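You operate a simulated robot arm through the tools that you are given. There is no shell and no other tool.

Carry out the task below with a simulated robot arm. There is one attempt and no reset: what you move stays moved.

Task
Hang the yellow and teal mugs on the hooks of their colours and wipe up the tea stain.
Fine: use the purple cloth and put it back. What is to be rubbed or washed off counts as gone when no trace of it is left.

The check looks at the end state, three seconds after you hand in, the way a careful person would. Anything else that was tipped, shoved, dropped, spilled or broken makes it a failure. Flat cloth is picked up by pressing the open fingertips on it (5 to 10 N) and closing them slowly along it; thin cloth reads only 2 to 8 mm in the jaws.

Robot
A 7-joint arm with a fingered hand, fixed in place. Base frame: the origin is on the floor under the middle of its stand, x ahead of it, y to its left, z up; the work surface is at about z = 75. Units: cm, rad, N and s.
With the tool pointing down near the work surface it reaches from about 32 to 72 cm from the base axis. Its first joint turns from -2.897 to 2.897 rad. Payload 4 kg.
The TCP is the grasp point between the finger pads, 2.6 cm short of the fingertips. In the tool frame z runs along the fingers and y along their closing line. The gripper opens to 14.8 cm; its body begins 7.3 cm behind the TCP. The gripper is a hand of 3 fingers: y runs from the thumb to the fingers, the wrist lies at [0, 0, -23.9] in the tool frame, and closing takes about 1.5 s.
Orientation is told as [roll, pitch, yaw] about the base's x, y, z axes, in that order, counted from this pose: with the fingers straight down and closing along the base's y, the tool's x points along the base's -x, its y along +y and its z along -z.

Tools
- The arm moves only by the tool arm_command. Its argument "deltas" is a list of rows, each an object (a shift or turn left out is 0, a gripper value left out holds the last) with "linear": the shift along the tool's x, y, z in units of 50 mm (1.0 is 50 mm), a list of three; "turn": the turn, a rotation vector about the tool's x, y, z in units of 8 degrees (1.0 is 8 degrees), a list of three. In form: [{"linear": [dx, dy, dz], "turn": [wx, wy, wz]}, ...]. A call has 1 to 20 rows; each row shifts and turns the commanded pose from where the row before left it, along the tool's axes as they then stand. "grip" is the gripper command, from -1 (fully open) to 1 (shut), values between in proportion, set as the call begins (left out, the last holds). A call with a number of a shift or a turn outside -1 to 1 is refused whole. A row lasts 0.2 s, in which the tool goes at most 5 cm and 0.15 rad; a call with a longer step from one row to the next is refused whole, and so is a gripper value outside its range. Where a pose cannot be reached the arm comes as near as it can. A force on the tool above 40 N (or 10 N above the force at the start of the call, whichever is more), or a blocked arm, ends the call early, and 0.2 s more pass. The fingers move at their own pace (about 7.2 cm/s each) and stop on an object; they squeeze with about 31 N. The grip force told is the motor's: it shows also when the fingers shut on nothing. Time passes only in rows, and 0.2 s behind the last, so rows that do not move let the fingers close. The reply holds the time, the measured pose of the TCP, the force on the tool along the base axes, the opening and the grip force, in the units named above and with some noise, with the torque about the TCP (base axes, N m) and any sound that the robot's microphone picked up.
- Cameras (640 x 400 px; columns grow to the right, rows downward): "scene" is fixed at [21.81, 50, 151.14]; the picture's right is [-0.87, -0.49, 0.00], its down [-0.44, 0.79, -0.42] and it looks along [0.21, -0.37, -0.91] (base axes); focal length 214 px, centre (320, 200). "wrist" rides on the gripper at [6.8, -3.9, -9] in the tool frame; the picture's right is [0.50, 0.87, 0.00], its down [-0.66, 0.38, -0.65] and it looks along [-0.57, 0.33, 0.76] (tool axes); focal length 222 px, centre (320, 200). There is no depth. A picture from a camera that has moved, and an enlarged one, comes with that camera's place and axes in the base frame and with its lens.
- capture(camera): a new picture of that camera. It takes no simulated time.
- move_column(by): slides the trunk up (or, below 0, down) by that many cm; the arm rides with it, the base frame stays. It gives what a move gives, with no picture.
- curl_fingers(finger1, finger2, thumb_bend): sets how far each is bent, from 0 (flat) to 1 (curled in); at 0.3 the hand is open as for a grip, at 0.7 the pads meet at the TCP. One left out holds its place. A second passes; each finger stops where it meets its share of the squeeze, and holds until it gets a number again. A gripper value or a shape takes the hand back. It gives what a move gives, with no picture; readings hold the bend of each and the force on the fingers (four entries, about 0 where the hand has none), thumb and palm.
- set_grasp(shape): the hand has 3 fingers and takes this shape, open, in about a second: jaw (thumb against the fingers, like two jaws); tri (thumb and two fingers); tip (a fingertip pinch); poke (one finger out to press); point (the index stretched); flat (the hand flat); cup (the hand cupped); fist (a fist). The gripper value then closes the fingers along that shape, each until it touches; the sizes above hold for jaw. It gives what a move gives, with no picture.
- close_up(camera, box): a new picture of the part [left, top, right, bottom] of that camera's present view, enlarged. It takes no simulated time.
- close_job(): hands the job in; it is judged then, once.

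Nothing tells you positions but the pictures and the camera data. Unless the task says otherwise, let go and move clear before handing in.

The tools are called after "Request:" as a command line: name --argument value ..., lists and objects as JSON in quotes. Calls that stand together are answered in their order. arm_command: Moves the arm, as the interface text tells. Its arguments: {"type":"object","properties":{"deltas":{"type":"array","items":{"type":"object","properties":{"linear":{"type":"array","items":{"type":"number"}},"turn":{"type":"array","items":{"type":"number"}}}}},"grip":{"type":"number"}},"required":["deltas"]} The other tools are called the same way: move_column (by) moves the trunk up or down; set_grasp (shape) gives the hand a shape; curl_fingers (finger1, finger2, thumb_bend) moves the fingers one by one; capture (camera) takes a picture; close_up (camera, box) takes an enlarged picture of a part of a camera's view; close_job () hands the job in.

At the start:

```text
clock: 0.0
tool_pos: [51.16, 16.73, 110.3]
tcp_rot: [0.0, 0.0, 0.001]
contact_force: [0.6, -0.1, 0.4]
moment: [-0.01, -0.01, 0.02]
width: 14.8
grip_force: 0.1
shape: jaw
bend: [0.3, 0.3, 0.3]
finger forces: [0.0, 0.0, 0.0, 0.0, 0.1, 0.1]
trunk travel left (down, up): [-52.5, 6.5]
```

scene: 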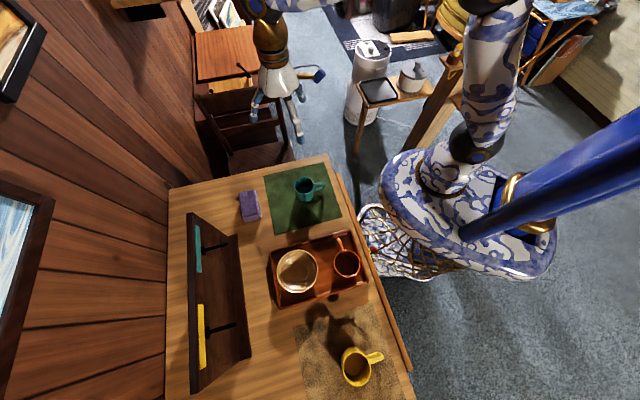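
wrist: 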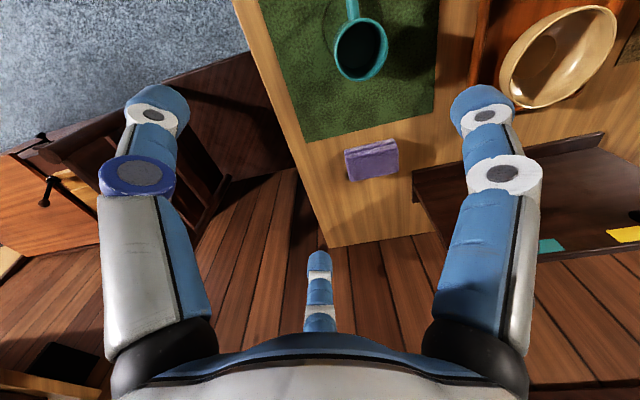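

I see a table with a green mat carrying a teal mug, a purple folded cloth, a tray with a bowl and an orange-red mug, a yellow mug on a speckled mat, and a hook rack with teal and yellow plates. I'll look closer before moving.

Request:
close_up --camera "scene" --box '[160, 150, 420, 400]'

Request:
close_up --camera "scene" --box '[280, 300, 420, 400]'

Request:
close_up --camera "scene" --box '[220, 150, 360, 240]'

Request:
close_up --camera "scene" --box '[170, 200, 270, 400]'

```text
1.60 times, centred on (290, 275) of scene
camera zoom: at [21.81, 50.0, 151.14], right [-0.87, -0.49, 0.0], down [-0.44, 0.79, -0.42], along [0.21, -0.37, -0.91], focal length 343 px, centre (368, 80)
```

zoom: 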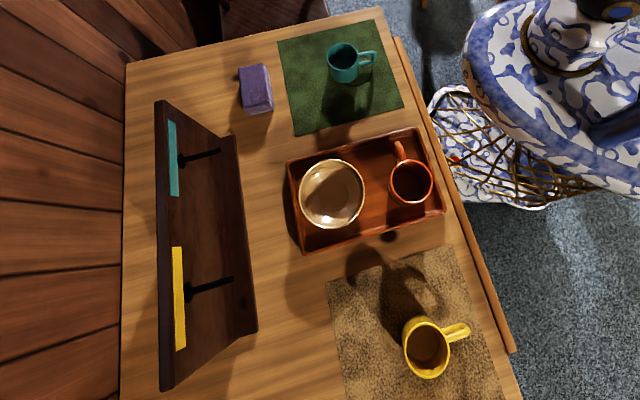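

```text
4.00 times, centred on (350, 350) of scene
camera zoom: at [21.81, 50.0, 151.14], right [-0.87, -0.49, 0.0], down [-0.44, 0.79, -0.42], along [0.21, -0.37, -0.91], focal length 858 px, centre (200, -400)
```

zoom: 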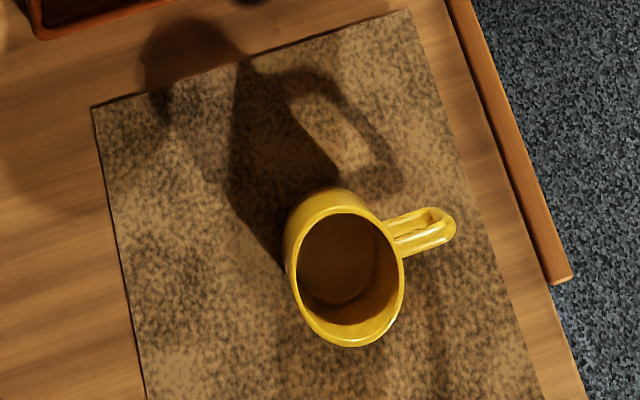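

```text
4.44 times, centred on (290, 195) of scene
camera zoom: at [21.81, 50.0, 151.14], right [-0.87, -0.49, 0.0], down [-0.44, 0.79, -0.42], along [0.21, -0.37, -0.91], focal length 953 px, centre (453, 222)
```

zoom: 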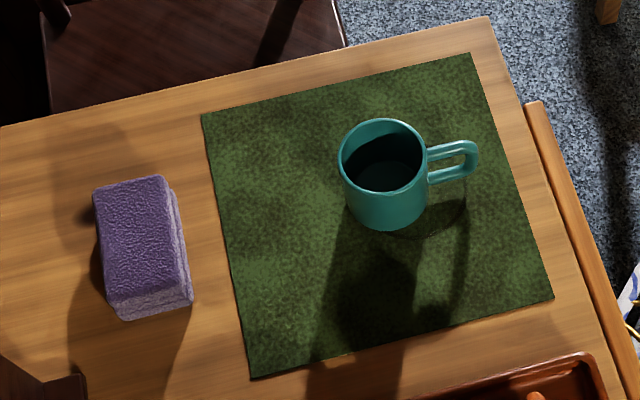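

```text
2.00 times, centred on (220, 300) of scene
camera zoom: at [21.81, 50.0, 151.14], right [-0.87, -0.49, 0.0], down [-0.44, 0.79, -0.42], along [0.21, -0.37, -0.91], focal length 429 px, centre (520, 0)
```

zoom: 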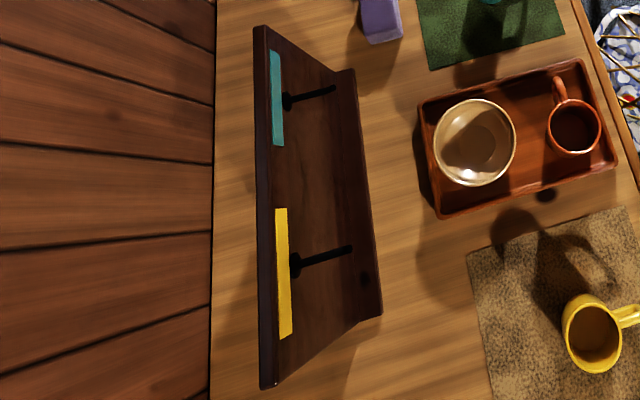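

There are candidate dark spots near the tray's edge and on the rack's base. I'll zoom in on both of them to find the stain.

Request:
close_up --camera "scene" --box '[310, 275, 360, 310]'

Request:
close_up --camera "scene" --box '[210, 320, 260, 360]'

Request:
close_up --camera "scene" --box '[260, 225, 380, 310]'

Request:
close_up --camera "scene" --box '[160, 280, 320, 400]'

Request:
close_up --camera "scene" --box '[160, 160, 280, 250]'

```text
11.43 times, centred on (335, 292) of scene
camera zoom: at [21.81, 50.0, 151.14], right [-0.87, -0.49, 0.0], down [-0.44, 0.79, -0.42], along [0.21, -0.37, -0.91], focal length 2451 px, centre (149, -857)
```

zoom: 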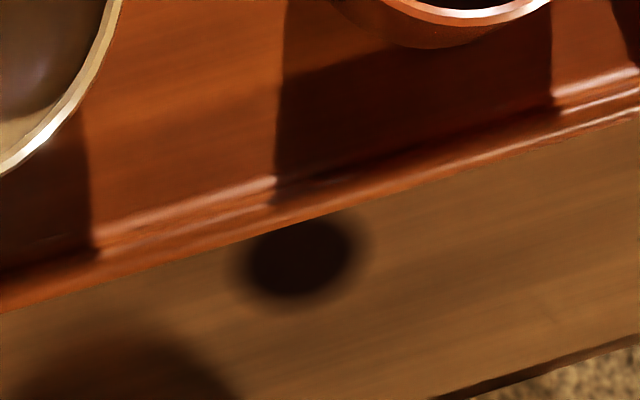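

```text
10.00 times, centred on (235, 340) of scene
camera zoom: at [21.81, 50.0, 151.14], right [-0.87, -0.49, 0.0], down [-0.44, 0.79, -0.42], along [0.21, -0.37, -0.91], focal length 2145 px, centre (1170, -1200)
```

zoom: 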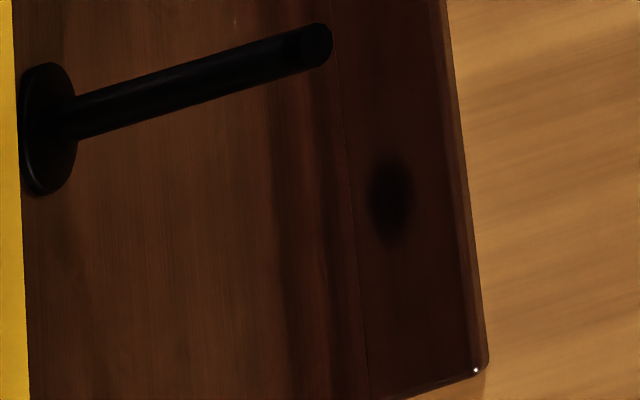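

```text
4.71 times, centred on (320, 268) of scene
camera zoom: at [21.81, 50.0, 151.14], right [-0.87, -0.49, 0.0], down [-0.44, 0.79, -0.42], along [0.21, -0.37, -0.91], focal length 1009 px, centre (320, -118)
```

zoom: 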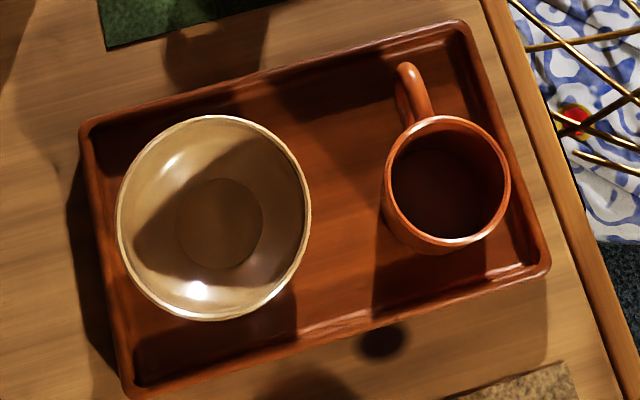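

```text
3.33 times, centred on (240, 340) of scene
camera zoom: at [21.81, 50.0, 151.14], right [-0.87, -0.49, 0.0], down [-0.44, 0.79, -0.42], along [0.21, -0.37, -0.91], focal length 715 px, centre (587, -267)
```

zoom: 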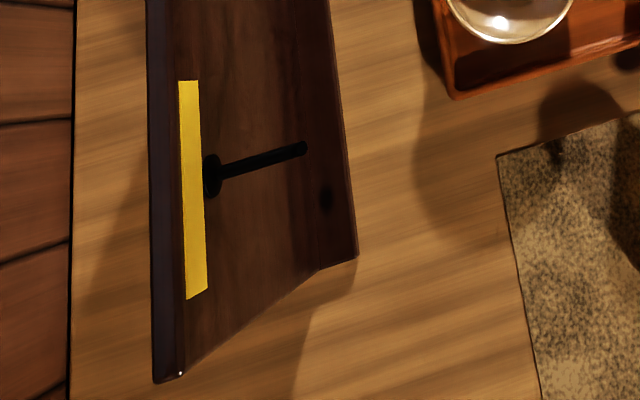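

```text
4.44 times, centred on (220, 205) of scene
camera zoom: at [21.81, 50.0, 151.14], right [-0.87, -0.49, 0.0], down [-0.44, 0.79, -0.42], along [0.21, -0.37, -0.91], focal length 953 px, centre (764, 178)
```

zoom: 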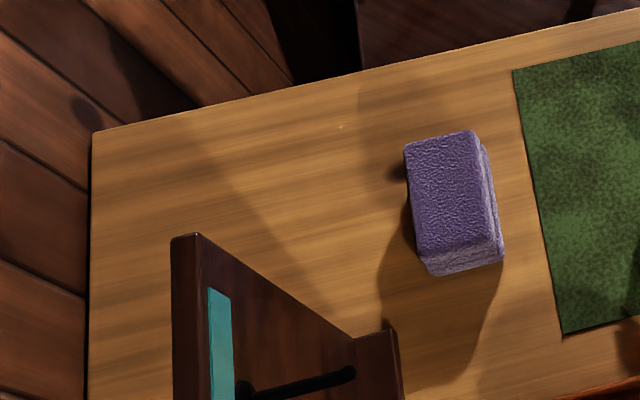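

The table is turned about 45° from the base. The table spot is near (18, 47), the teal mug near (45, 20.5), the yellow mug near (6, 59), and the hooks are around z = 96 at about 70–77 cm out. I'll check the hand's layout next, then look over the stain with the wrist camera.

Request:
close_up --camera "scene" --box '[230, 40, 330, 150]'

Request:
close_up --camera "wrist" --box '[240, 0, 640, 250]'

```text
3.64 times, centred on (280, 95) of scene
camera zoom: at [21.81, 50.0, 151.14], right [-0.87, -0.49, 0.0], down [-0.44, 0.79, -0.42], along [0.21, -0.37, -0.91], focal length 780 px, centre (466, 582)
```

zoom: 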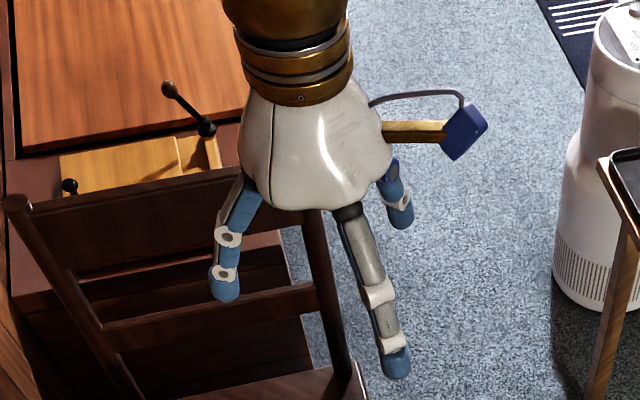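

```text
1.60 times, centred on (440, 125) of wrist
camera zoom: at [44.4, 12.76, 119.26], right [-0.5, 0.87, 0.0], down [0.66, 0.38, 0.65], along [0.57, 0.33, -0.76], focal length 355 px, centre (128, 320)
```

zoom: 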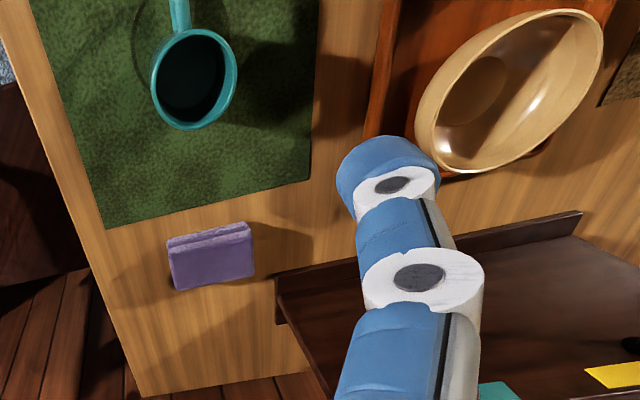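

The hand has a thumb and two fingers spaced around the palm, and the cloth is a folded purple block. I'll yaw the tool 45° so its axes match the table's (x toward the robot, y to the left along the table), and then move to view the spot by the tray.

Request:
arm_command --deltas '[{"turn": [0, 0, -0.9375]}, {"turn": [0, 0, -0.9375]}, {"turn": [0, 0, -0.9375]}, {"turn": [0, 0, -0.9375]}, {"turn": [0, 0, -0.9375]}, {"turn": [0, 0, -0.9375]}, {"linear": [0.18, 0.8, 0]}, {"linear": [0.18, 0.8, 0]}, {"linear": [0.18, 0.8, 0]}, {"linear": [0.18, 0.8, 0]}, {"linear": [0.18, 0.8, 0]}, {"linear": [0.18, 0.8, 0]}, {"linear": [0.18, 0.8, 0]}, {"linear": [0.18, 0.8, 0]}, {"linear": [0.18, 0.8, 0]}]'

Request:
capture --camera "wrist"

Request:
capture --camera "scene"

```text
clock: 3.2
tool_pos: [19.78, 36.34, 110.17]
tcp_rot: [0.0, 0.0, 0.787]
contact_force: [-0.1, 0.6, 1.0]
moment: [0.01, 0.0, -0.02]
width: 14.77
grip_force: 0.1
shape: jaw
bend: [0.3, 0.3, 0.3]
finger forces: [0.0, 0.0, 0.1, 0.0, 0.1, 0.0]
trunk travel left (down, up): [-52.5, 6.5]
```

```text
taken
camera wrist: at [17.82, 28.84, 119.21], right [-0.97, 0.26, 0.0], down [0.2, 0.73, 0.65], along [0.17, 0.63, -0.76], focal length 222 px, centre (320, 200)
```

wrist: 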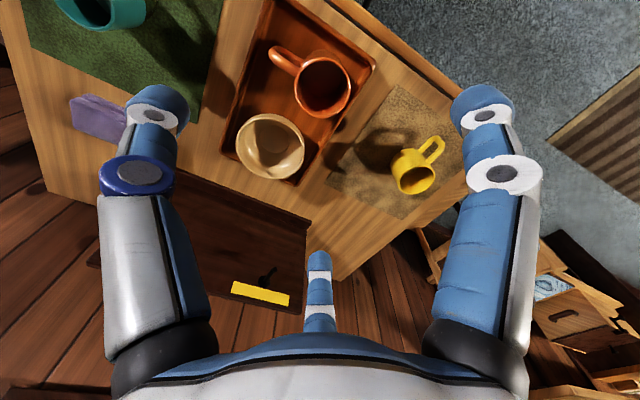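

```text
taken
```

scene: 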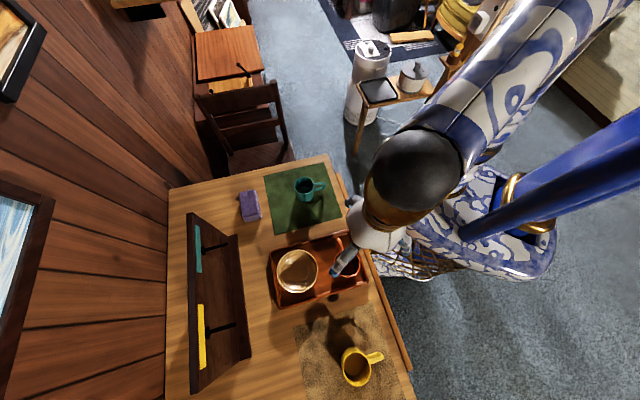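

The wrist camera now shows the tray, the yellow mug and the yellow hook. I'll zoom in on the stain and the rack.

Request:
close_up --camera "wrist" --box '[300, 80, 460, 200]'

Request:
close_up --camera "wrist" --box '[180, 160, 340, 320]'

Request:
close_up --camera "wrist" --box '[200, 0, 400, 200]'

Request:
close_up --camera "wrist" --box '[0, 0, 200, 160]'

Request:
close_up --camera "scene" --box '[300, 270, 350, 310]'

Request:
close_up --camera "scene" --box '[210, 320, 260, 360]'

```text
3.33 times, centred on (380, 140) of wrist
camera zoom: at [17.82, 28.84, 119.21], right [-0.97, 0.26, 0.0], down [0.2, 0.73, 0.65], along [0.17, 0.63, -0.76], focal length 740 px, centre (120, 400)
```

zoom: 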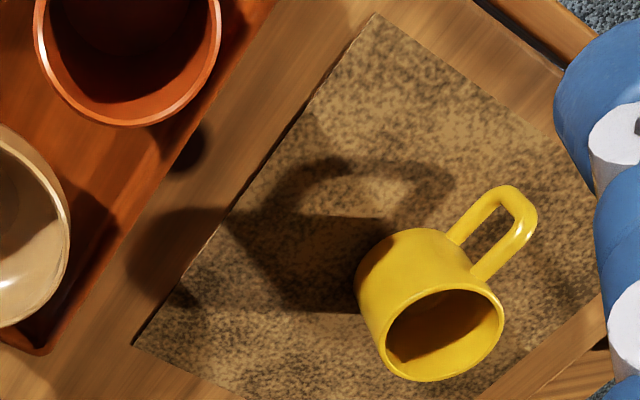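

```text
2.50 times, centred on (260, 240) of wrist
camera zoom: at [17.82, 28.84, 119.21], right [-0.97, 0.26, 0.0], down [0.2, 0.73, 0.65], along [0.17, 0.63, -0.76], focal length 555 px, centre (470, 100)
```

zoom: 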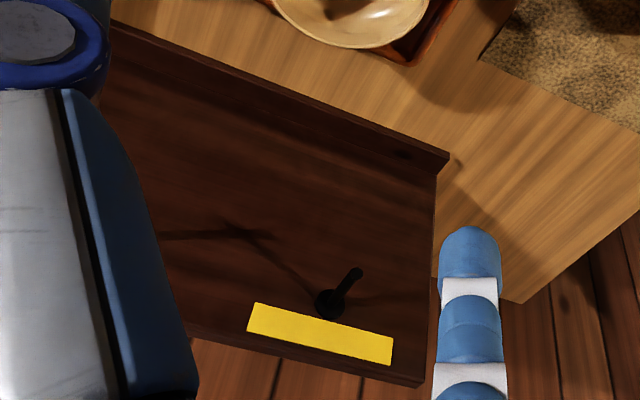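

```text
2.00 times, centred on (300, 100) of wrist
camera zoom: at [17.82, 28.84, 119.21], right [-0.97, 0.26, 0.0], down [0.2, 0.73, 0.65], along [0.17, 0.63, -0.76], focal length 444 px, centre (360, 400)
```

zoom: 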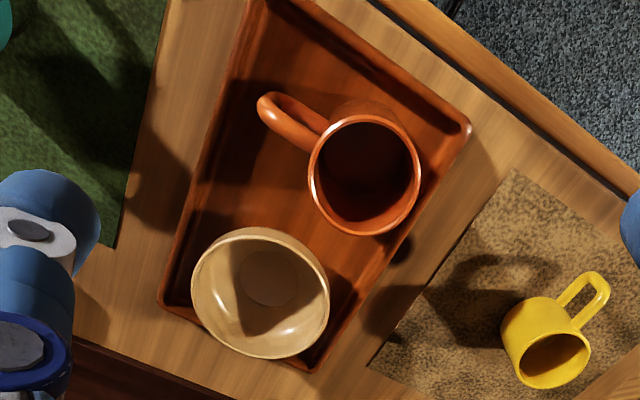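

```text
2.50 times, centred on (100, 80) of wrist
camera zoom: at [17.82, 28.84, 119.21], right [-0.97, 0.26, 0.0], down [0.2, 0.73, 0.65], along [0.17, 0.63, -0.76], focal length 555 px, centre (870, 500)
```

zoom: 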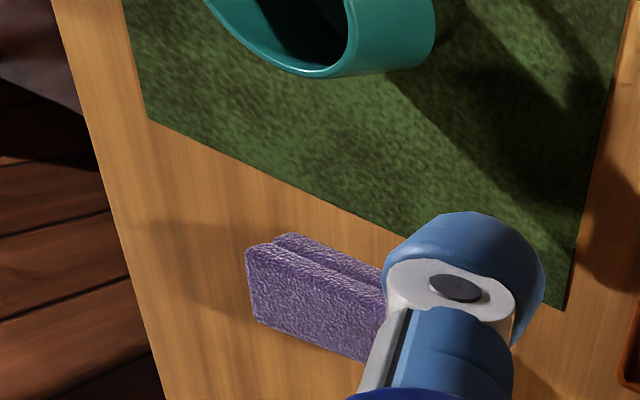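

```text
10.00 times, centred on (325, 290) of scene
camera zoom: at [21.81, 50.0, 151.14], right [-0.87, -0.49, 0.0], down [-0.44, 0.79, -0.42], along [0.21, -0.37, -0.91], focal length 2145 px, centre (270, -700)
```

zoom: 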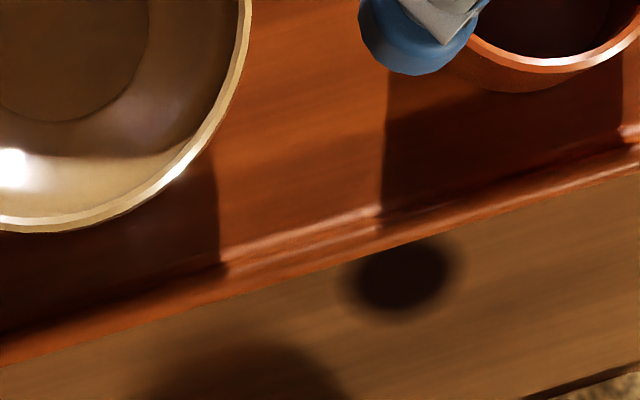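

```text
10.00 times, centred on (235, 340) of scene
camera zoom: at [21.81, 50.0, 151.14], right [-0.87, -0.49, 0.0], down [-0.44, 0.79, -0.42], along [0.21, -0.37, -0.91], focal length 2145 px, centre (1170, -1200)
```

zoom: 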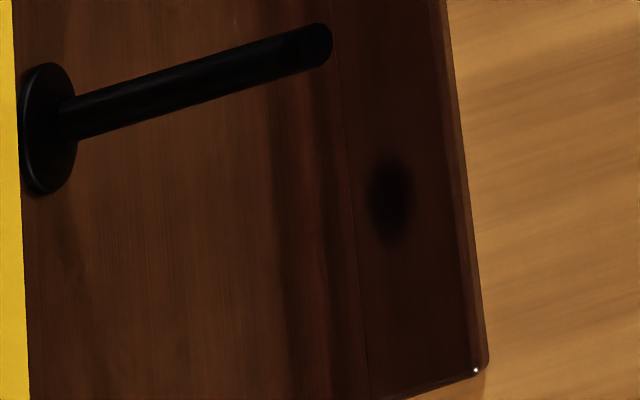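

Several dark spots could be the stain: one by the tray, one on the rack foot and perhaps one on the speckled mat. I'll go lower for a better view.

Request:
arm_command --deltas '[{"linear": [0.2, 0.1, 0.6]}, {"linear": [0.2, 0.1, 0.6]}, {"linear": [0.2, 0.1, 0.6]}, {"linear": [0.2, 0.1, 0.6]}, {"linear": [0.1, 0.1, 0.6]}]'

Request:
capture --camera "wrist"

Request:
close_up --camera "wrist" --box '[200, 40, 440, 250]'

```text
clock: 4.4
tool_pos: [15.07, 34.94, 95.25]
tcp_rot: [-0.002, -0.001, 0.785]
contact_force: [0.1, -0.5, -0.1]
moment: [0.06, 0.02, 0.02]
width: 14.79
grip_force: 0.1
shape: jaw
bend: [0.3, 0.3, 0.3]
finger forces: [0.0, 0.1, 0.0, 0.1, 0.1, 0.0]
trunk travel left (down, up): [-52.5, 6.5]
```

```text
taken
camera wrist: at [13.04, 27.47, 104.15], right [-0.97, 0.26, 0.0], down [0.2, 0.73, 0.65], along [0.17, 0.63, -0.76], focal length 222 px, centre (320, 200)
```

wrist: 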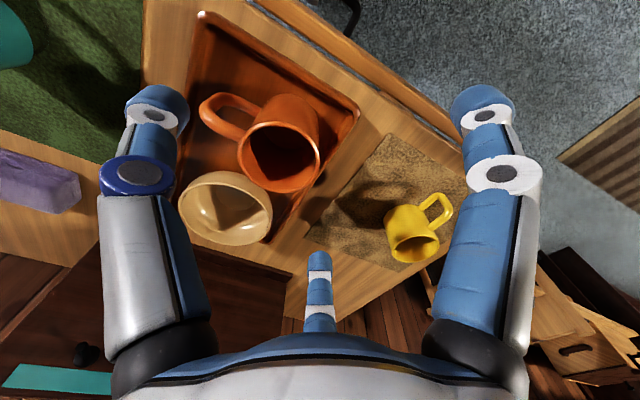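

```text
1.90 times, centred on (320, 145) of wrist
camera zoom: at [13.04, 27.47, 104.15], right [-0.97, 0.26, 0.0], down [0.2, 0.73, 0.65], along [0.17, 0.63, -0.76], focal length 423 px, centre (320, 305)
```

zoom: 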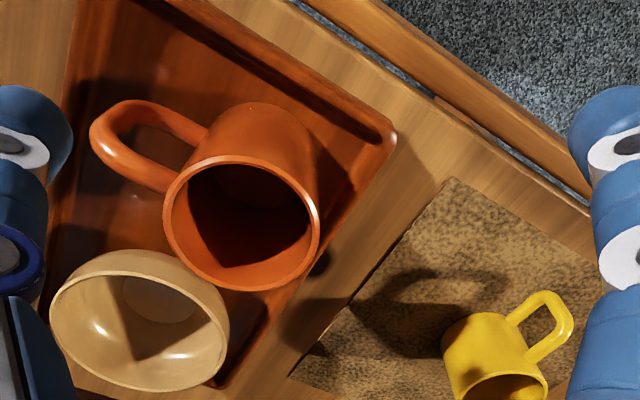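

The mug blocks part of the view, so I'll use high-zoom scene views of the mat, the shadow area and other parts of the table to find every spot.

Request:
close_up --camera "scene" --box '[285, 300, 345, 345]'

Request:
close_up --camera "scene" --box '[290, 335, 370, 400]'

Request:
close_up --camera "scene" --box '[350, 310, 420, 400]'

Request:
close_up --camera "scene" --box '[255, 160, 350, 245]'

Request:
close_up --camera "scene" --box '[230, 230, 300, 320]'

```text
8.89 times, centred on (315, 322) of scene
camera zoom: at [21.81, 50.0, 151.14], right [-0.87, -0.49, 0.0], down [-0.44, 0.79, -0.42], along [0.21, -0.37, -0.91], focal length 1906 px, centre (364, -889)
```

zoom: 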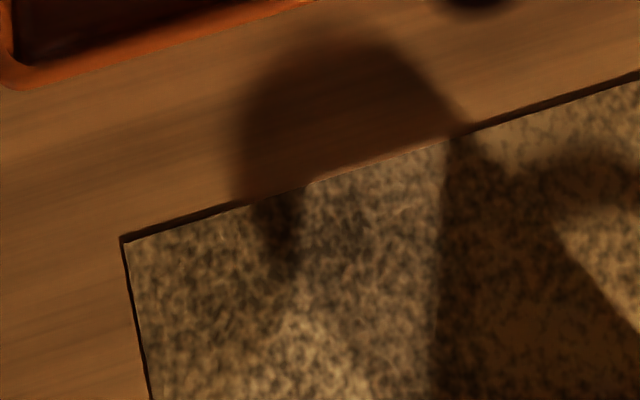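

```text
6.15 times, centred on (330, 368) of scene
camera zoom: at [21.81, 50.0, 151.14], right [-0.87, -0.49, 0.0], down [-0.44, 0.79, -0.42], along [0.21, -0.37, -0.91], focal length 1320 px, centre (258, -831)
```

zoom: 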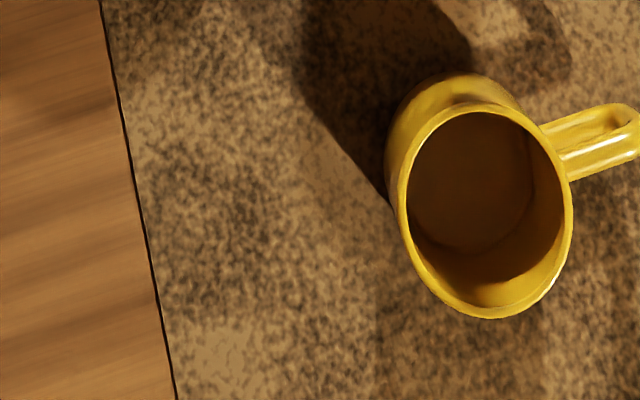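

```text
4.44 times, centred on (385, 355) of scene
camera zoom: at [21.81, 50.0, 151.14], right [-0.87, -0.49, 0.0], down [-0.44, 0.79, -0.42], along [0.21, -0.37, -0.91], focal length 953 px, centre (31, -489)
```

zoom: 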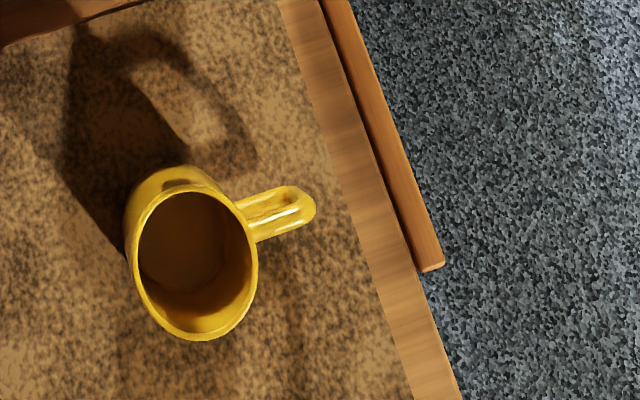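

```text
4.71 times, centred on (302, 202) of scene
camera zoom: at [21.81, 50.0, 151.14], right [-0.87, -0.49, 0.0], down [-0.44, 0.79, -0.42], along [0.21, -0.37, -0.91], focal length 1009 px, centre (402, 188)
```

zoom: 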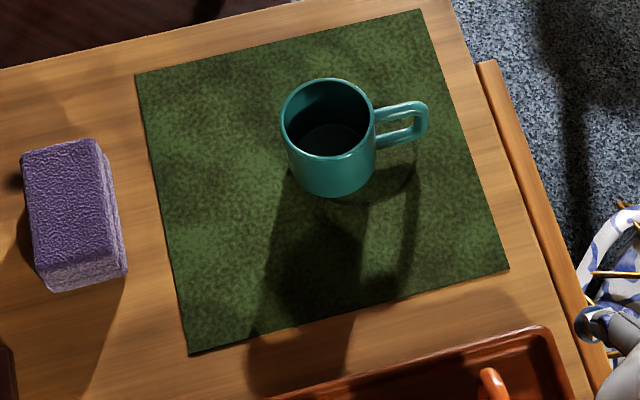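

```text
4.44 times, centred on (265, 275) of scene
camera zoom: at [21.81, 50.0, 151.14], right [-0.87, -0.49, 0.0], down [-0.44, 0.79, -0.42], along [0.21, -0.37, -0.91], focal length 953 px, centre (564, -133)
```

zoom: 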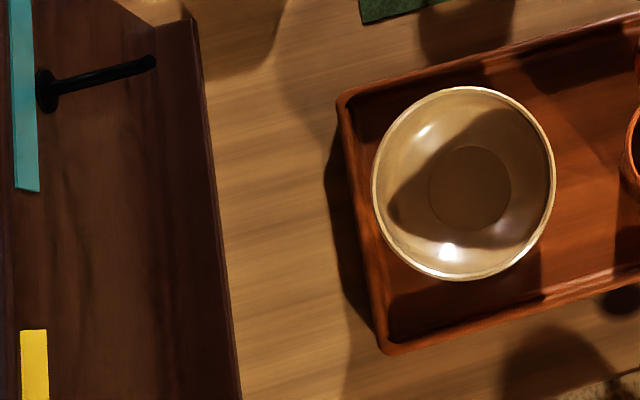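

There's a ring-like mark on the green mat by the teal mug's base. I'll zoom in there.

Request:
close_up --camera "scene" --box '[295, 175, 335, 205]'

Request:
close_up --camera "scene" --box '[285, 180, 345, 235]'

Request:
close_up --camera "scene" --box '[265, 160, 345, 200]'

```text
13.33 times, centred on (315, 190) of scene
camera zoom: at [21.81, 50.0, 151.14], right [-0.87, -0.49, 0.0], down [-0.44, 0.79, -0.42], along [0.21, -0.37, -0.91], focal length 2860 px, centre (387, 333)
```

zoom: 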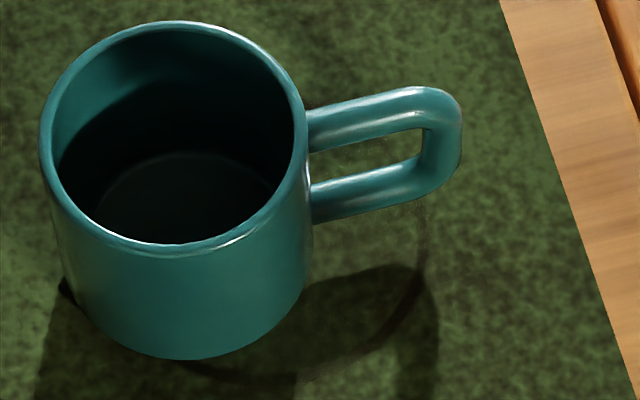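

```text
7.27 times, centred on (315, 208) of scene
camera zoom: at [21.81, 50.0, 151.14], right [-0.87, -0.49, 0.0], down [-0.44, 0.79, -0.42], along [0.21, -0.37, -0.91], focal length 1560 px, centre (356, 146)
```

zoom: 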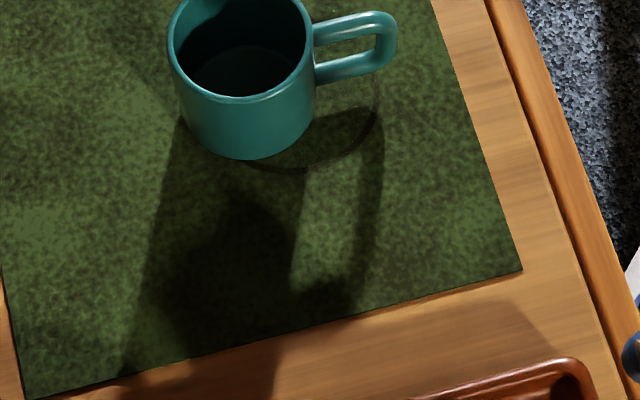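

```text
8.00 times, centred on (305, 180) of scene
camera zoom: at [21.81, 50.0, 151.14], right [-0.87, -0.49, 0.0], down [-0.44, 0.79, -0.42], along [0.21, -0.37, -0.91], focal length 1716 px, centre (440, 360)
```

zoom: 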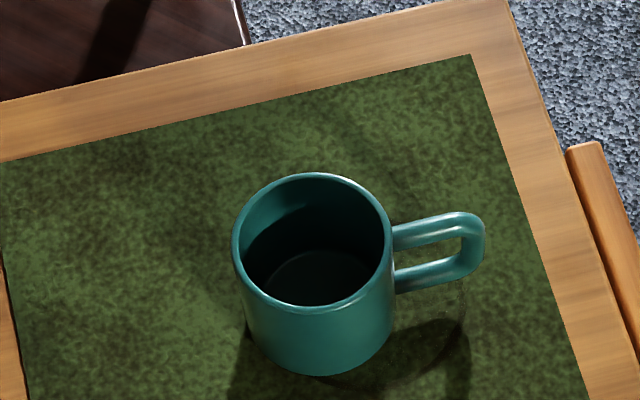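

The ring mark on the green mat, partly under the teal mug, looks like a tea ring; the dark blurry spots could be something else, so I'll check them again later. Before I pick anything up, I'll test with an empty hand whether the arm can point sideways along the table at the hook, since that lets a mug hang with its handle up.

Request:
arm_command --deltas '[{"linear": [0, 0, -0.9]}, {"linear": [0, 0, -0.9]}, {"linear": [-0.5, -0.42, -0.3]}, {"linear": [-0.5, -0.42, -0.3]}, {"linear": [-0.5, -0.42, -0.3]}, {"linear": [-0.5, -0.42, -0.3]}, {"linear": [-0.5, -0.42, -0.3]}, {"linear": [-0.5, -0.42, -0.1]}, {"linear": [-0.5, -0.42, 0]}, {"linear": [-0.5, -0.42, 0]}]'

Request:
arm_command --deltas '[{"turn": [0, 0, 0.9375]}, {"turn": [0, 0, 0.9375]}, {"turn": [0, 0, 0.9375]}, {"turn": [0, 0, 0.9375]}, {"turn": [0, 0, 0.9375]}, {"turn": [0, 0, 0.9375]}, {"turn": [0, 0, 0.9375]}, {"turn": [0, 0, 0.9375]}, {"turn": [0, 0, 0.9375]}, {"turn": [0, 0, 0.9375]}, {"turn": [0, 0, 0.9375]}, {"turn": [0, 0, 0.9375]}]'

Request:
capture --camera "wrist"

Request:
capture --camera "scene"

```text
clock: 6.6
tool_pos: [41.13, 37.19, 112.35]
tcp_rot: [0.001, -0.002, 0.786]
contact_force: [-0.6, -0.4, 1.0]
moment: [-0.01, 0.0, -0.01]
width: 14.8
grip_force: 0.1
shape: jaw
bend: [0.3, 0.3, 0.3]
finger forces: [0.1, 0.0, 0.1, 0.1, 0.0, 0.0]
trunk travel left (down, up): [-52.5, 6.5]
```

```text
clock: 9.2
tool_pos: [41.01, 37.35, 112.22]
tcp_rot: [0.001, -0.002, -0.787]
contact_force: [-0.9, 0.7, 1.5]
moment: [0.01, 0.03, 0.02]
width: 14.79
grip_force: 0.1
shape: jaw
bend: [0.3, 0.3, 0.3]
finger forces: [0.0, 0.0, 0.0, 0.0, 0.0, 0.0]
trunk travel left (down, up): [-52.5, 6.5]
```

```text
taken
camera wrist: at [33.5, 39.27, 121.27], right [0.26, 0.97, 0.0], down [0.73, -0.2, 0.65], along [0.63, -0.17, -0.76], focal length 222 px, centre (320, 200)
```

wrist: 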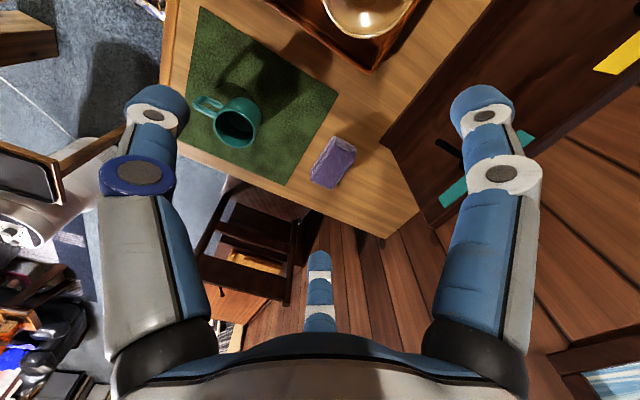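

```text
taken
```

scene: 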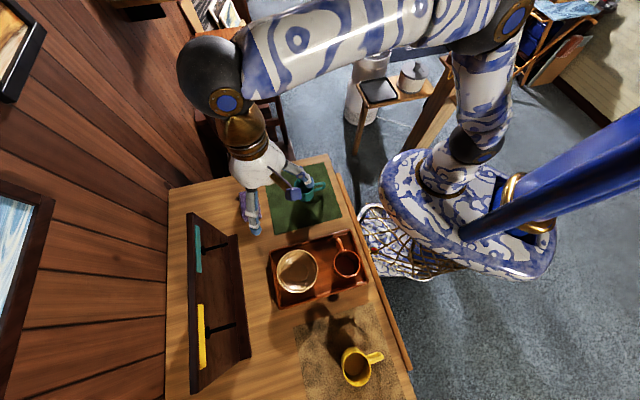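

The yaw worked, and the wrist camera now sees the teal mug, the cloth and the teal hook well. I'll zoom there, then test the sideways tilt.

Request:
close_up --camera "wrist" --box '[180, 60, 300, 170]'

Request:
close_up --camera "wrist" --box '[290, 100, 400, 220]'

Request:
arm_command --deltas '[{"turn": [0, 0.9375, 0]}, {"turn": [0, 0.9375, 0]}, {"turn": [0, 0.9375, 0]}, {"turn": [0, 0.9375, 0]}, {"turn": [0, 0.9375, 0]}, {"turn": [0, 0.9375, 0]}, {"turn": [0, 0.9375, 0]}, {"turn": [0, 0.9375, 0]}, {"turn": [0, 0.9375, 0]}, {"turn": [0, 0.9375, 0]}, {"turn": [0, 0.9375, 0]}, {"turn": [0, 0.9375, 0]}]'

Request:
capture --camera "wrist"

Request:
capture --camera "scene"

```text
3.64 times, centred on (240, 115) of wrist
camera zoom: at [33.5, 39.27, 121.27], right [0.26, 0.97, 0.0], down [0.73, -0.2, 0.65], along [0.63, -0.17, -0.76], focal length 808 px, centre (611, 509)
```

zoom: 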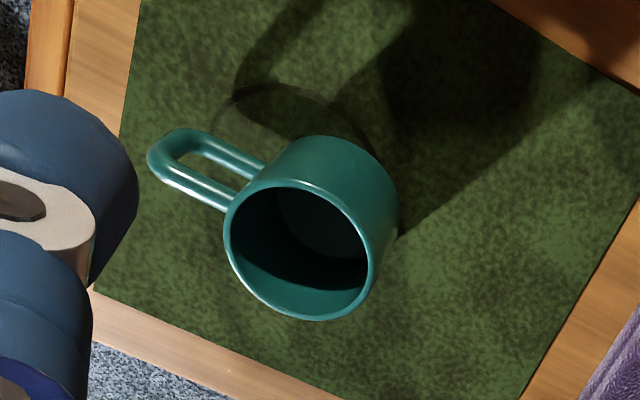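

```text
3.33 times, centred on (345, 160) of wrist
camera zoom: at [33.5, 39.27, 121.27], right [0.26, 0.97, 0.0], down [0.73, -0.2, 0.65], along [0.63, -0.17, -0.76], focal length 740 px, centre (237, 333)
```

zoom: 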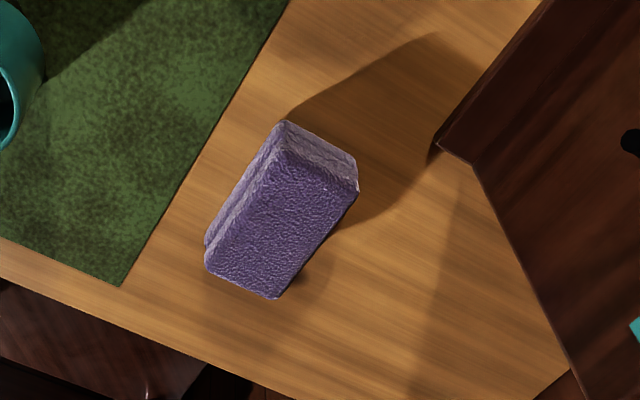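

```text
clock: 11.8
tool_pos: [41.12, 37.37, 112.23]
tcp_rot: [3.035, 1.569, 2.247]
contact_force: [0.3, 0.3, 1.3]
moment: [-0.01, 0.01, 0.03]
width: 14.78
grip_force: 0.1
shape: jaw
bend: [0.3, 0.3, 0.3]
finger forces: [0.0, 0.1, 0.0, 0.0, 0.0, 0.0]
trunk travel left (down, up): [-52.5, 6.5]
```

```text
taken
camera wrist: at [44.68, 28.12, 118.98], right [0.61, 0.61, 0.5], down [0.73, -0.19, -0.66], along [-0.3, 0.77, -0.56], focal length 222 px, centre (320, 200)
```

wrist: 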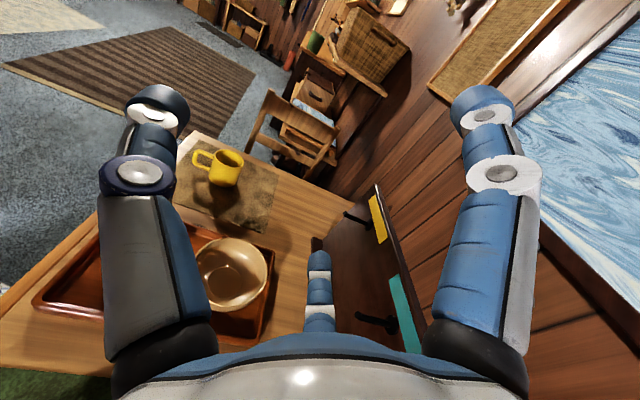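

```text
taken
```

scene: 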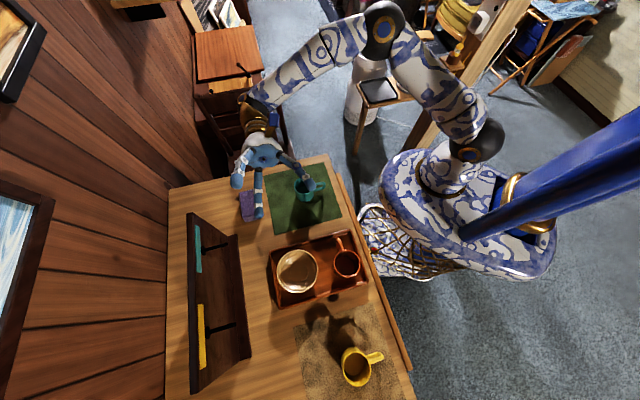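

The sideways pose was reached exactly. Now I'll test the reach near the teal hook, keeping the tips short of the peg.

Request:
arm_command --deltas '[{"linear": [0, 0, -0.7]}, {"linear": [0, 0.6, 0]}, {"linear": [0, 0.6, 0]}, {"linear": [0, 0.6, 0]}, {"linear": [0, 0.6, 0]}, {"linear": [0, 0.5, 0]}, {"linear": [-0.5, 0, 0]}, {"linear": [-0.5, 0, 0]}, {"linear": [-0.5, 0, 0]}, {"linear": [-0.5, 0, 0]}, {"linear": [-0.5, 0, 0]}, {"linear": [-0.5, 0, 0]}, {"linear": [-0.5, 0, 0]}]'

Request:
capture --camera "wrist"

Request:
capture --camera "scene"

```text
clock: 14.6
tool_pos: [48.96, 41.77, 94.28]
tcp_rot: [0.953, 1.572, 0.168]
contact_force: [0.2, 0.2, 0.1]
moment: [0.03, 0.06, 0.02]
width: 14.82
grip_force: 0.0
shape: jaw
bend: [0.3, 0.3, 0.3]
finger forces: [0.0, 0.0, 0.2, 0.0, 0.0, 0.0]
out of reach, approached as far as the arm can: row 5, 6, 10, 12, 13
trunk travel left (down, up): [-52.5, 6.5]
```

```text
taken
camera wrist: at [52.6, 32.54, 100.89], right [0.61, 0.61, 0.5], down [0.73, -0.19, -0.65], along [-0.3, 0.77, -0.57], focal length 222 px, centre (320, 200)
```

wrist: 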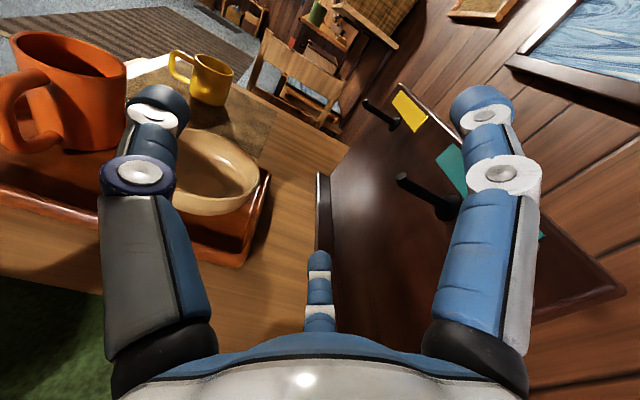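

```text
taken
```

scene: 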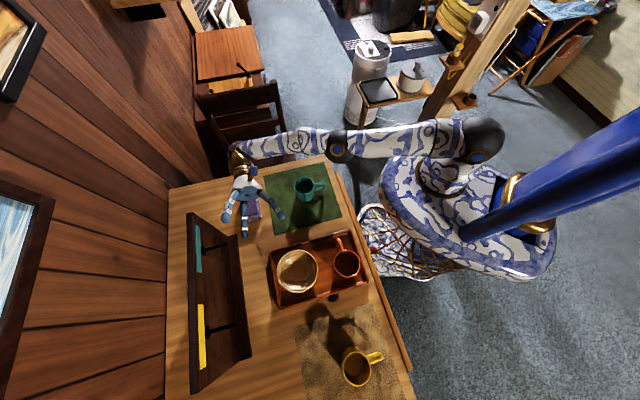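

The arm is fully stretched at about r = 64 with the shoulder this high. I'll back up and raise the hand, then lower the trunk to gain reach and test again.

Request:
arm_command --deltas '[{"linear": [0.6, -0.4, 0]}, {"linear": [0.6, -0.4, 0]}, {"linear": [0.6, -0.4, 0]}, {"linear": [0.6, -0.4, 0]}, {"linear": [0.6, -0.2, 0]}, {"linear": [0.6, 0, 0]}, {"linear": [0.6, 0, 0]}, {"linear": [0.6, 0, 0]}]'

```text
clock: 16.4
tool_pos: [42.65, 35.3, 118.27]
tcp_rot: [-0.636, 1.572, -1.422]
contact_force: [0.5, -0.1, -0.2]
moment: [0.02, 0.0, -0.03]
width: 14.76
grip_force: 0.0
shape: jaw
bend: [0.3, 0.3, 0.3]
finger forces: [0.0, 0.1, 0.1, 0.0, 0.0, 0.0]
trunk travel left (down, up): [-52.5, 6.5]
```

Commands start from the measured pose, which is good. I'll look at the arm's posture before lowering the trunk.

Request:
capture --camera "scene"

```text
taken
```

scene: 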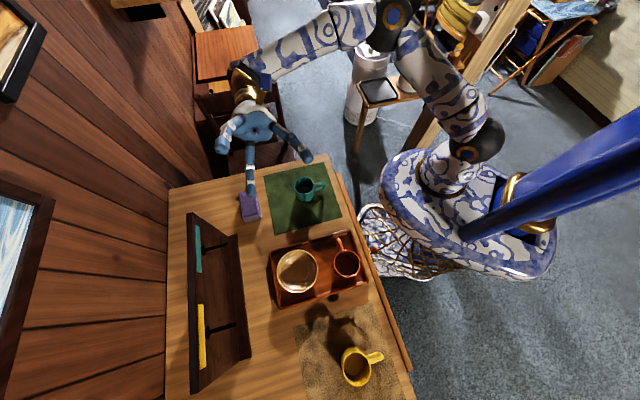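

The elbow is clear of everything, out beside the table. I'll lower the trunk by 22 cm, with the hand coming down to about z = 96 over free space.

Request:
move_column --by -20

Request:
capture --camera "scene"

```text
clock: 18.6
tool_pos: [42.73, 35.31, 98.31]
tcp_rot: [-0.632, 1.57, -1.416]
contact_force: [0.2, -0.6, 0.9]
moment: [-0.03, -0.03, -0.02]
width: 14.8
grip_force: 0.0
shape: jaw
bend: [0.3, 0.3, 0.3]
finger forces: [0.0, 0.1, 0.0, 0.0, 0.0, 0.1]
trunk travel left (down, up): [-32.5, 26.5]
```

```text
taken
```

scene: 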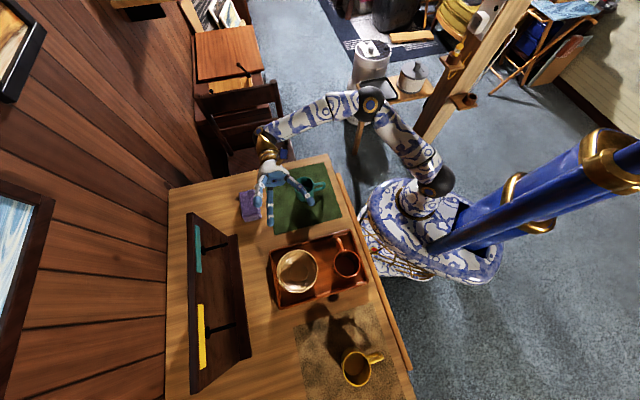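

Now I'll retest the reach toward the rack at z ≈ 96, stopping at r ≈ 69.

Request:
arm_command --deltas '[{"linear": [0, 0.5, -0.1]}, {"linear": [-0.1, 0.5, -0.1]}, {"linear": [-0.1, 0.5, 0]}, {"linear": [-0.1, 0.5, 0]}, {"linear": [-0.1, 0.5, 0]}, {"linear": [-0.1, 0.3, 0]}]'

Request:
capture --camera "wrist"

Request:
capture --camera "scene"

```text
clock: 20.0
tool_pos: [50.08, 42.27, 95.39]
tcp_rot: [-1.226, 1.569, -2.011]
contact_force: [-0.3, -0.1, 0.8]
moment: [-0.04, 0.05, 0.0]
width: 14.81
grip_force: 0.0
shape: jaw
bend: [0.3, 0.3, 0.3]
finger forces: [0.1, 0.0, 0.0, 0.1, 0.0, 0.0]
out of reach, approached as far as the arm can: row 4, 5, 6
trunk travel left (down, up): [-32.5, 26.5]
```

```text
taken
camera wrist: at [53.79, 33.14, 102.21], right [0.61, 0.61, 0.5], down [0.73, -0.19, -0.66], along [-0.3, 0.77, -0.57], focal length 222 px, centre (320, 200)
```

wrist: 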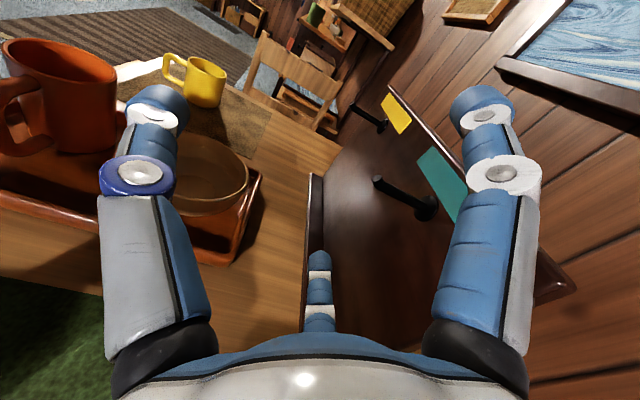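

```text
taken
```

scene: 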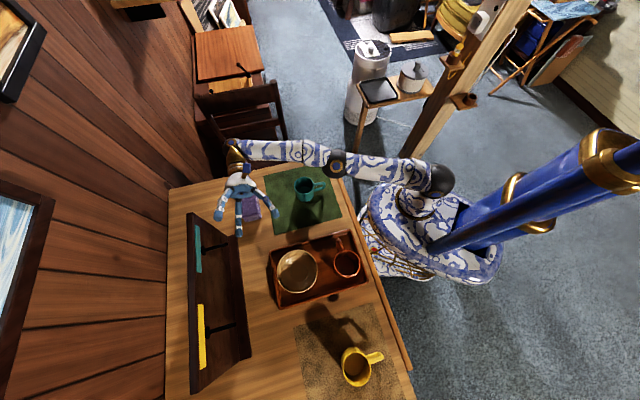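

The sideways reach tops out near r = 65, so I'll also turn the hand about 15–20° toward the rack, which brings the wrist closer in. First I'll get sharp views of the hooks from here to pin down their positions.

Request:
close_up --camera "wrist" --box '[330, 80, 490, 240]'

Request:
close_up --camera "wrist" --box '[220, 160, 420, 330]'

Request:
close_up --camera "scene" --box '[185, 200, 265, 300]'

```text
2.50 times, centred on (410, 160) of wrist
camera zoom: at [53.79, 33.14, 102.21], right [0.61, 0.61, 0.5], down [0.73, -0.19, -0.66], along [-0.3, 0.77, -0.57], focal length 555 px, centre (95, 300)
```

zoom: 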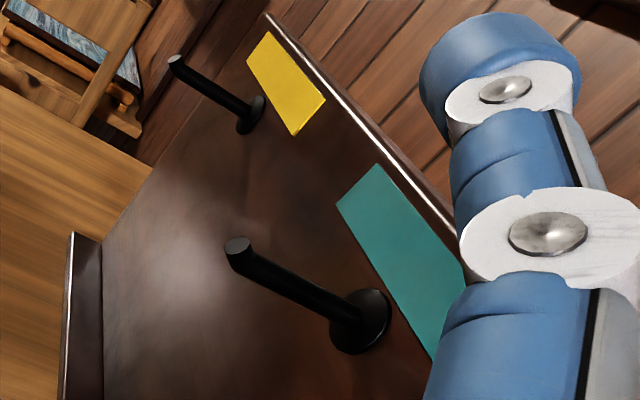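

```text
2.35 times, centred on (320, 245) of wrist
camera zoom: at [53.79, 33.14, 102.21], right [0.61, 0.61, 0.5], down [0.73, -0.19, -0.66], along [-0.3, 0.77, -0.57], focal length 523 px, centre (320, 94)
```

zoom: 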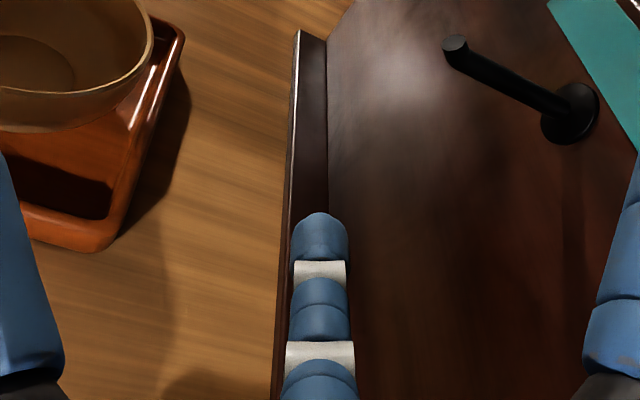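

```text
4.00 times, centred on (225, 250) of scene
camera zoom: at [21.81, 50.0, 151.14], right [-0.87, -0.49, 0.0], down [-0.44, 0.79, -0.42], along [0.21, -0.37, -0.91], focal length 858 px, centre (700, 0)
```

zoom: 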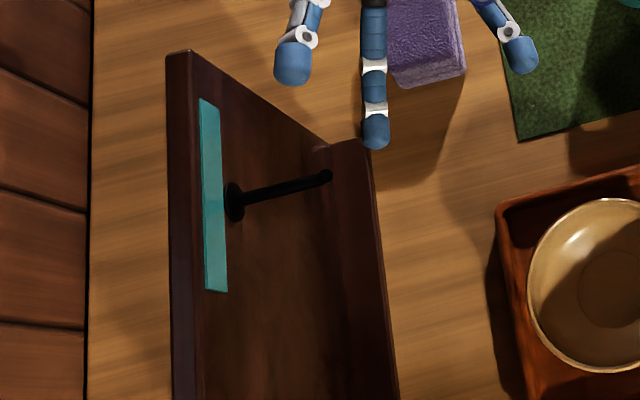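

I triangulated the pegs as horizontal at z ≈ 95, from r ≈ 71 at the tip to 77, at t ≈ 0.5 for teal and t ≈ 19.6 for yellow. I'll test the 15° turned-in pose to confirm the reach.

Request:
move_column --by 8

Request:
arm_command --deltas '[{"linear": [-0.5, 0, 0], "turn": [-0.95, 0, 0]}, {"linear": [-0.5, 0, 0], "turn": [-0.95, 0, 0]}, {"linear": [-0.4, 0.34, 0.07]}, {"linear": [-0.2, 0.34, 0.07]}, {"linear": [0, 0.34, 0.07]}]'

Request:
capture --camera "wrist"

Request:
capture --camera "scene"

```text
clock: 21.1
tool_pos: [50.21, 42.34, 103.61]
tcp_rot: [-1.416, 1.571, -2.202]
contact_force: [0.5, 0.1, 0.5]
moment: [0.02, 0.03, -0.01]
width: 14.82
grip_force: 0.0
shape: jaw
bend: [0.3, 0.3, 0.3]
finger forces: [0.0, 0.0, 0.0, 0.0, 0.0, 0.0]
trunk travel left (down, up): [-40.5, 18.5]
```

```text
clock: 22.3
tool_pos: [53.92, 45.71, 95.59]
tcp_rot: [-3.015, 1.572, 2.219]
contact_force: [-0.1, -0.5, 0.8]
moment: [0.01, 0.0, 0.0]
width: 14.82
grip_force: 0.2
shape: jaw
bend: [0.3, 0.3, 0.3]
finger forces: [0.1, 0.0, 0.0, 0.0, 0.1, 0.0]
trunk travel left (down, up): [-40.5, 18.5]
```

```text
taken
camera wrist: at [55.17, 35.9, 102.27], right [0.75, 0.43, 0.5], down [0.65, -0.38, -0.66], along [-0.09, 0.82, -0.57], focal length 222 px, centre (320, 200)
```

wrist: 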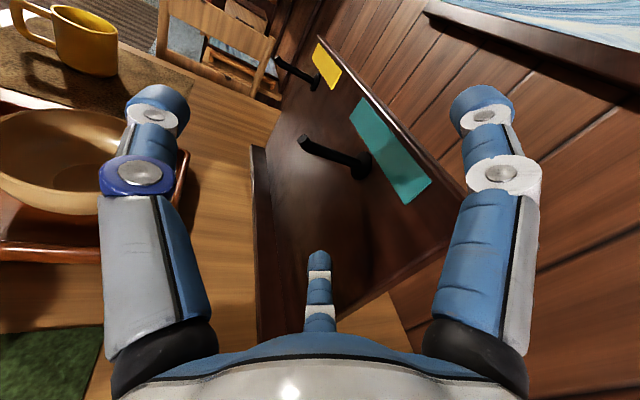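

```text
taken
```

scene: 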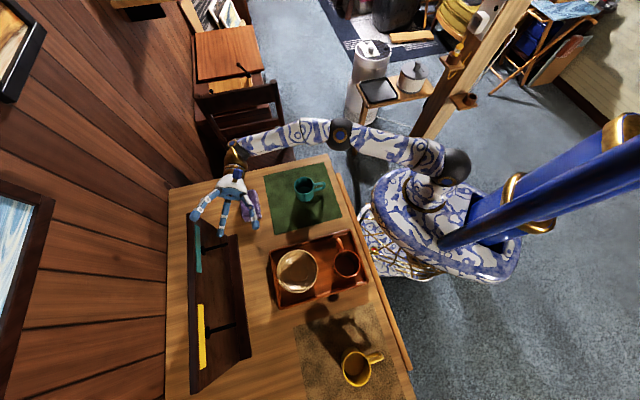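

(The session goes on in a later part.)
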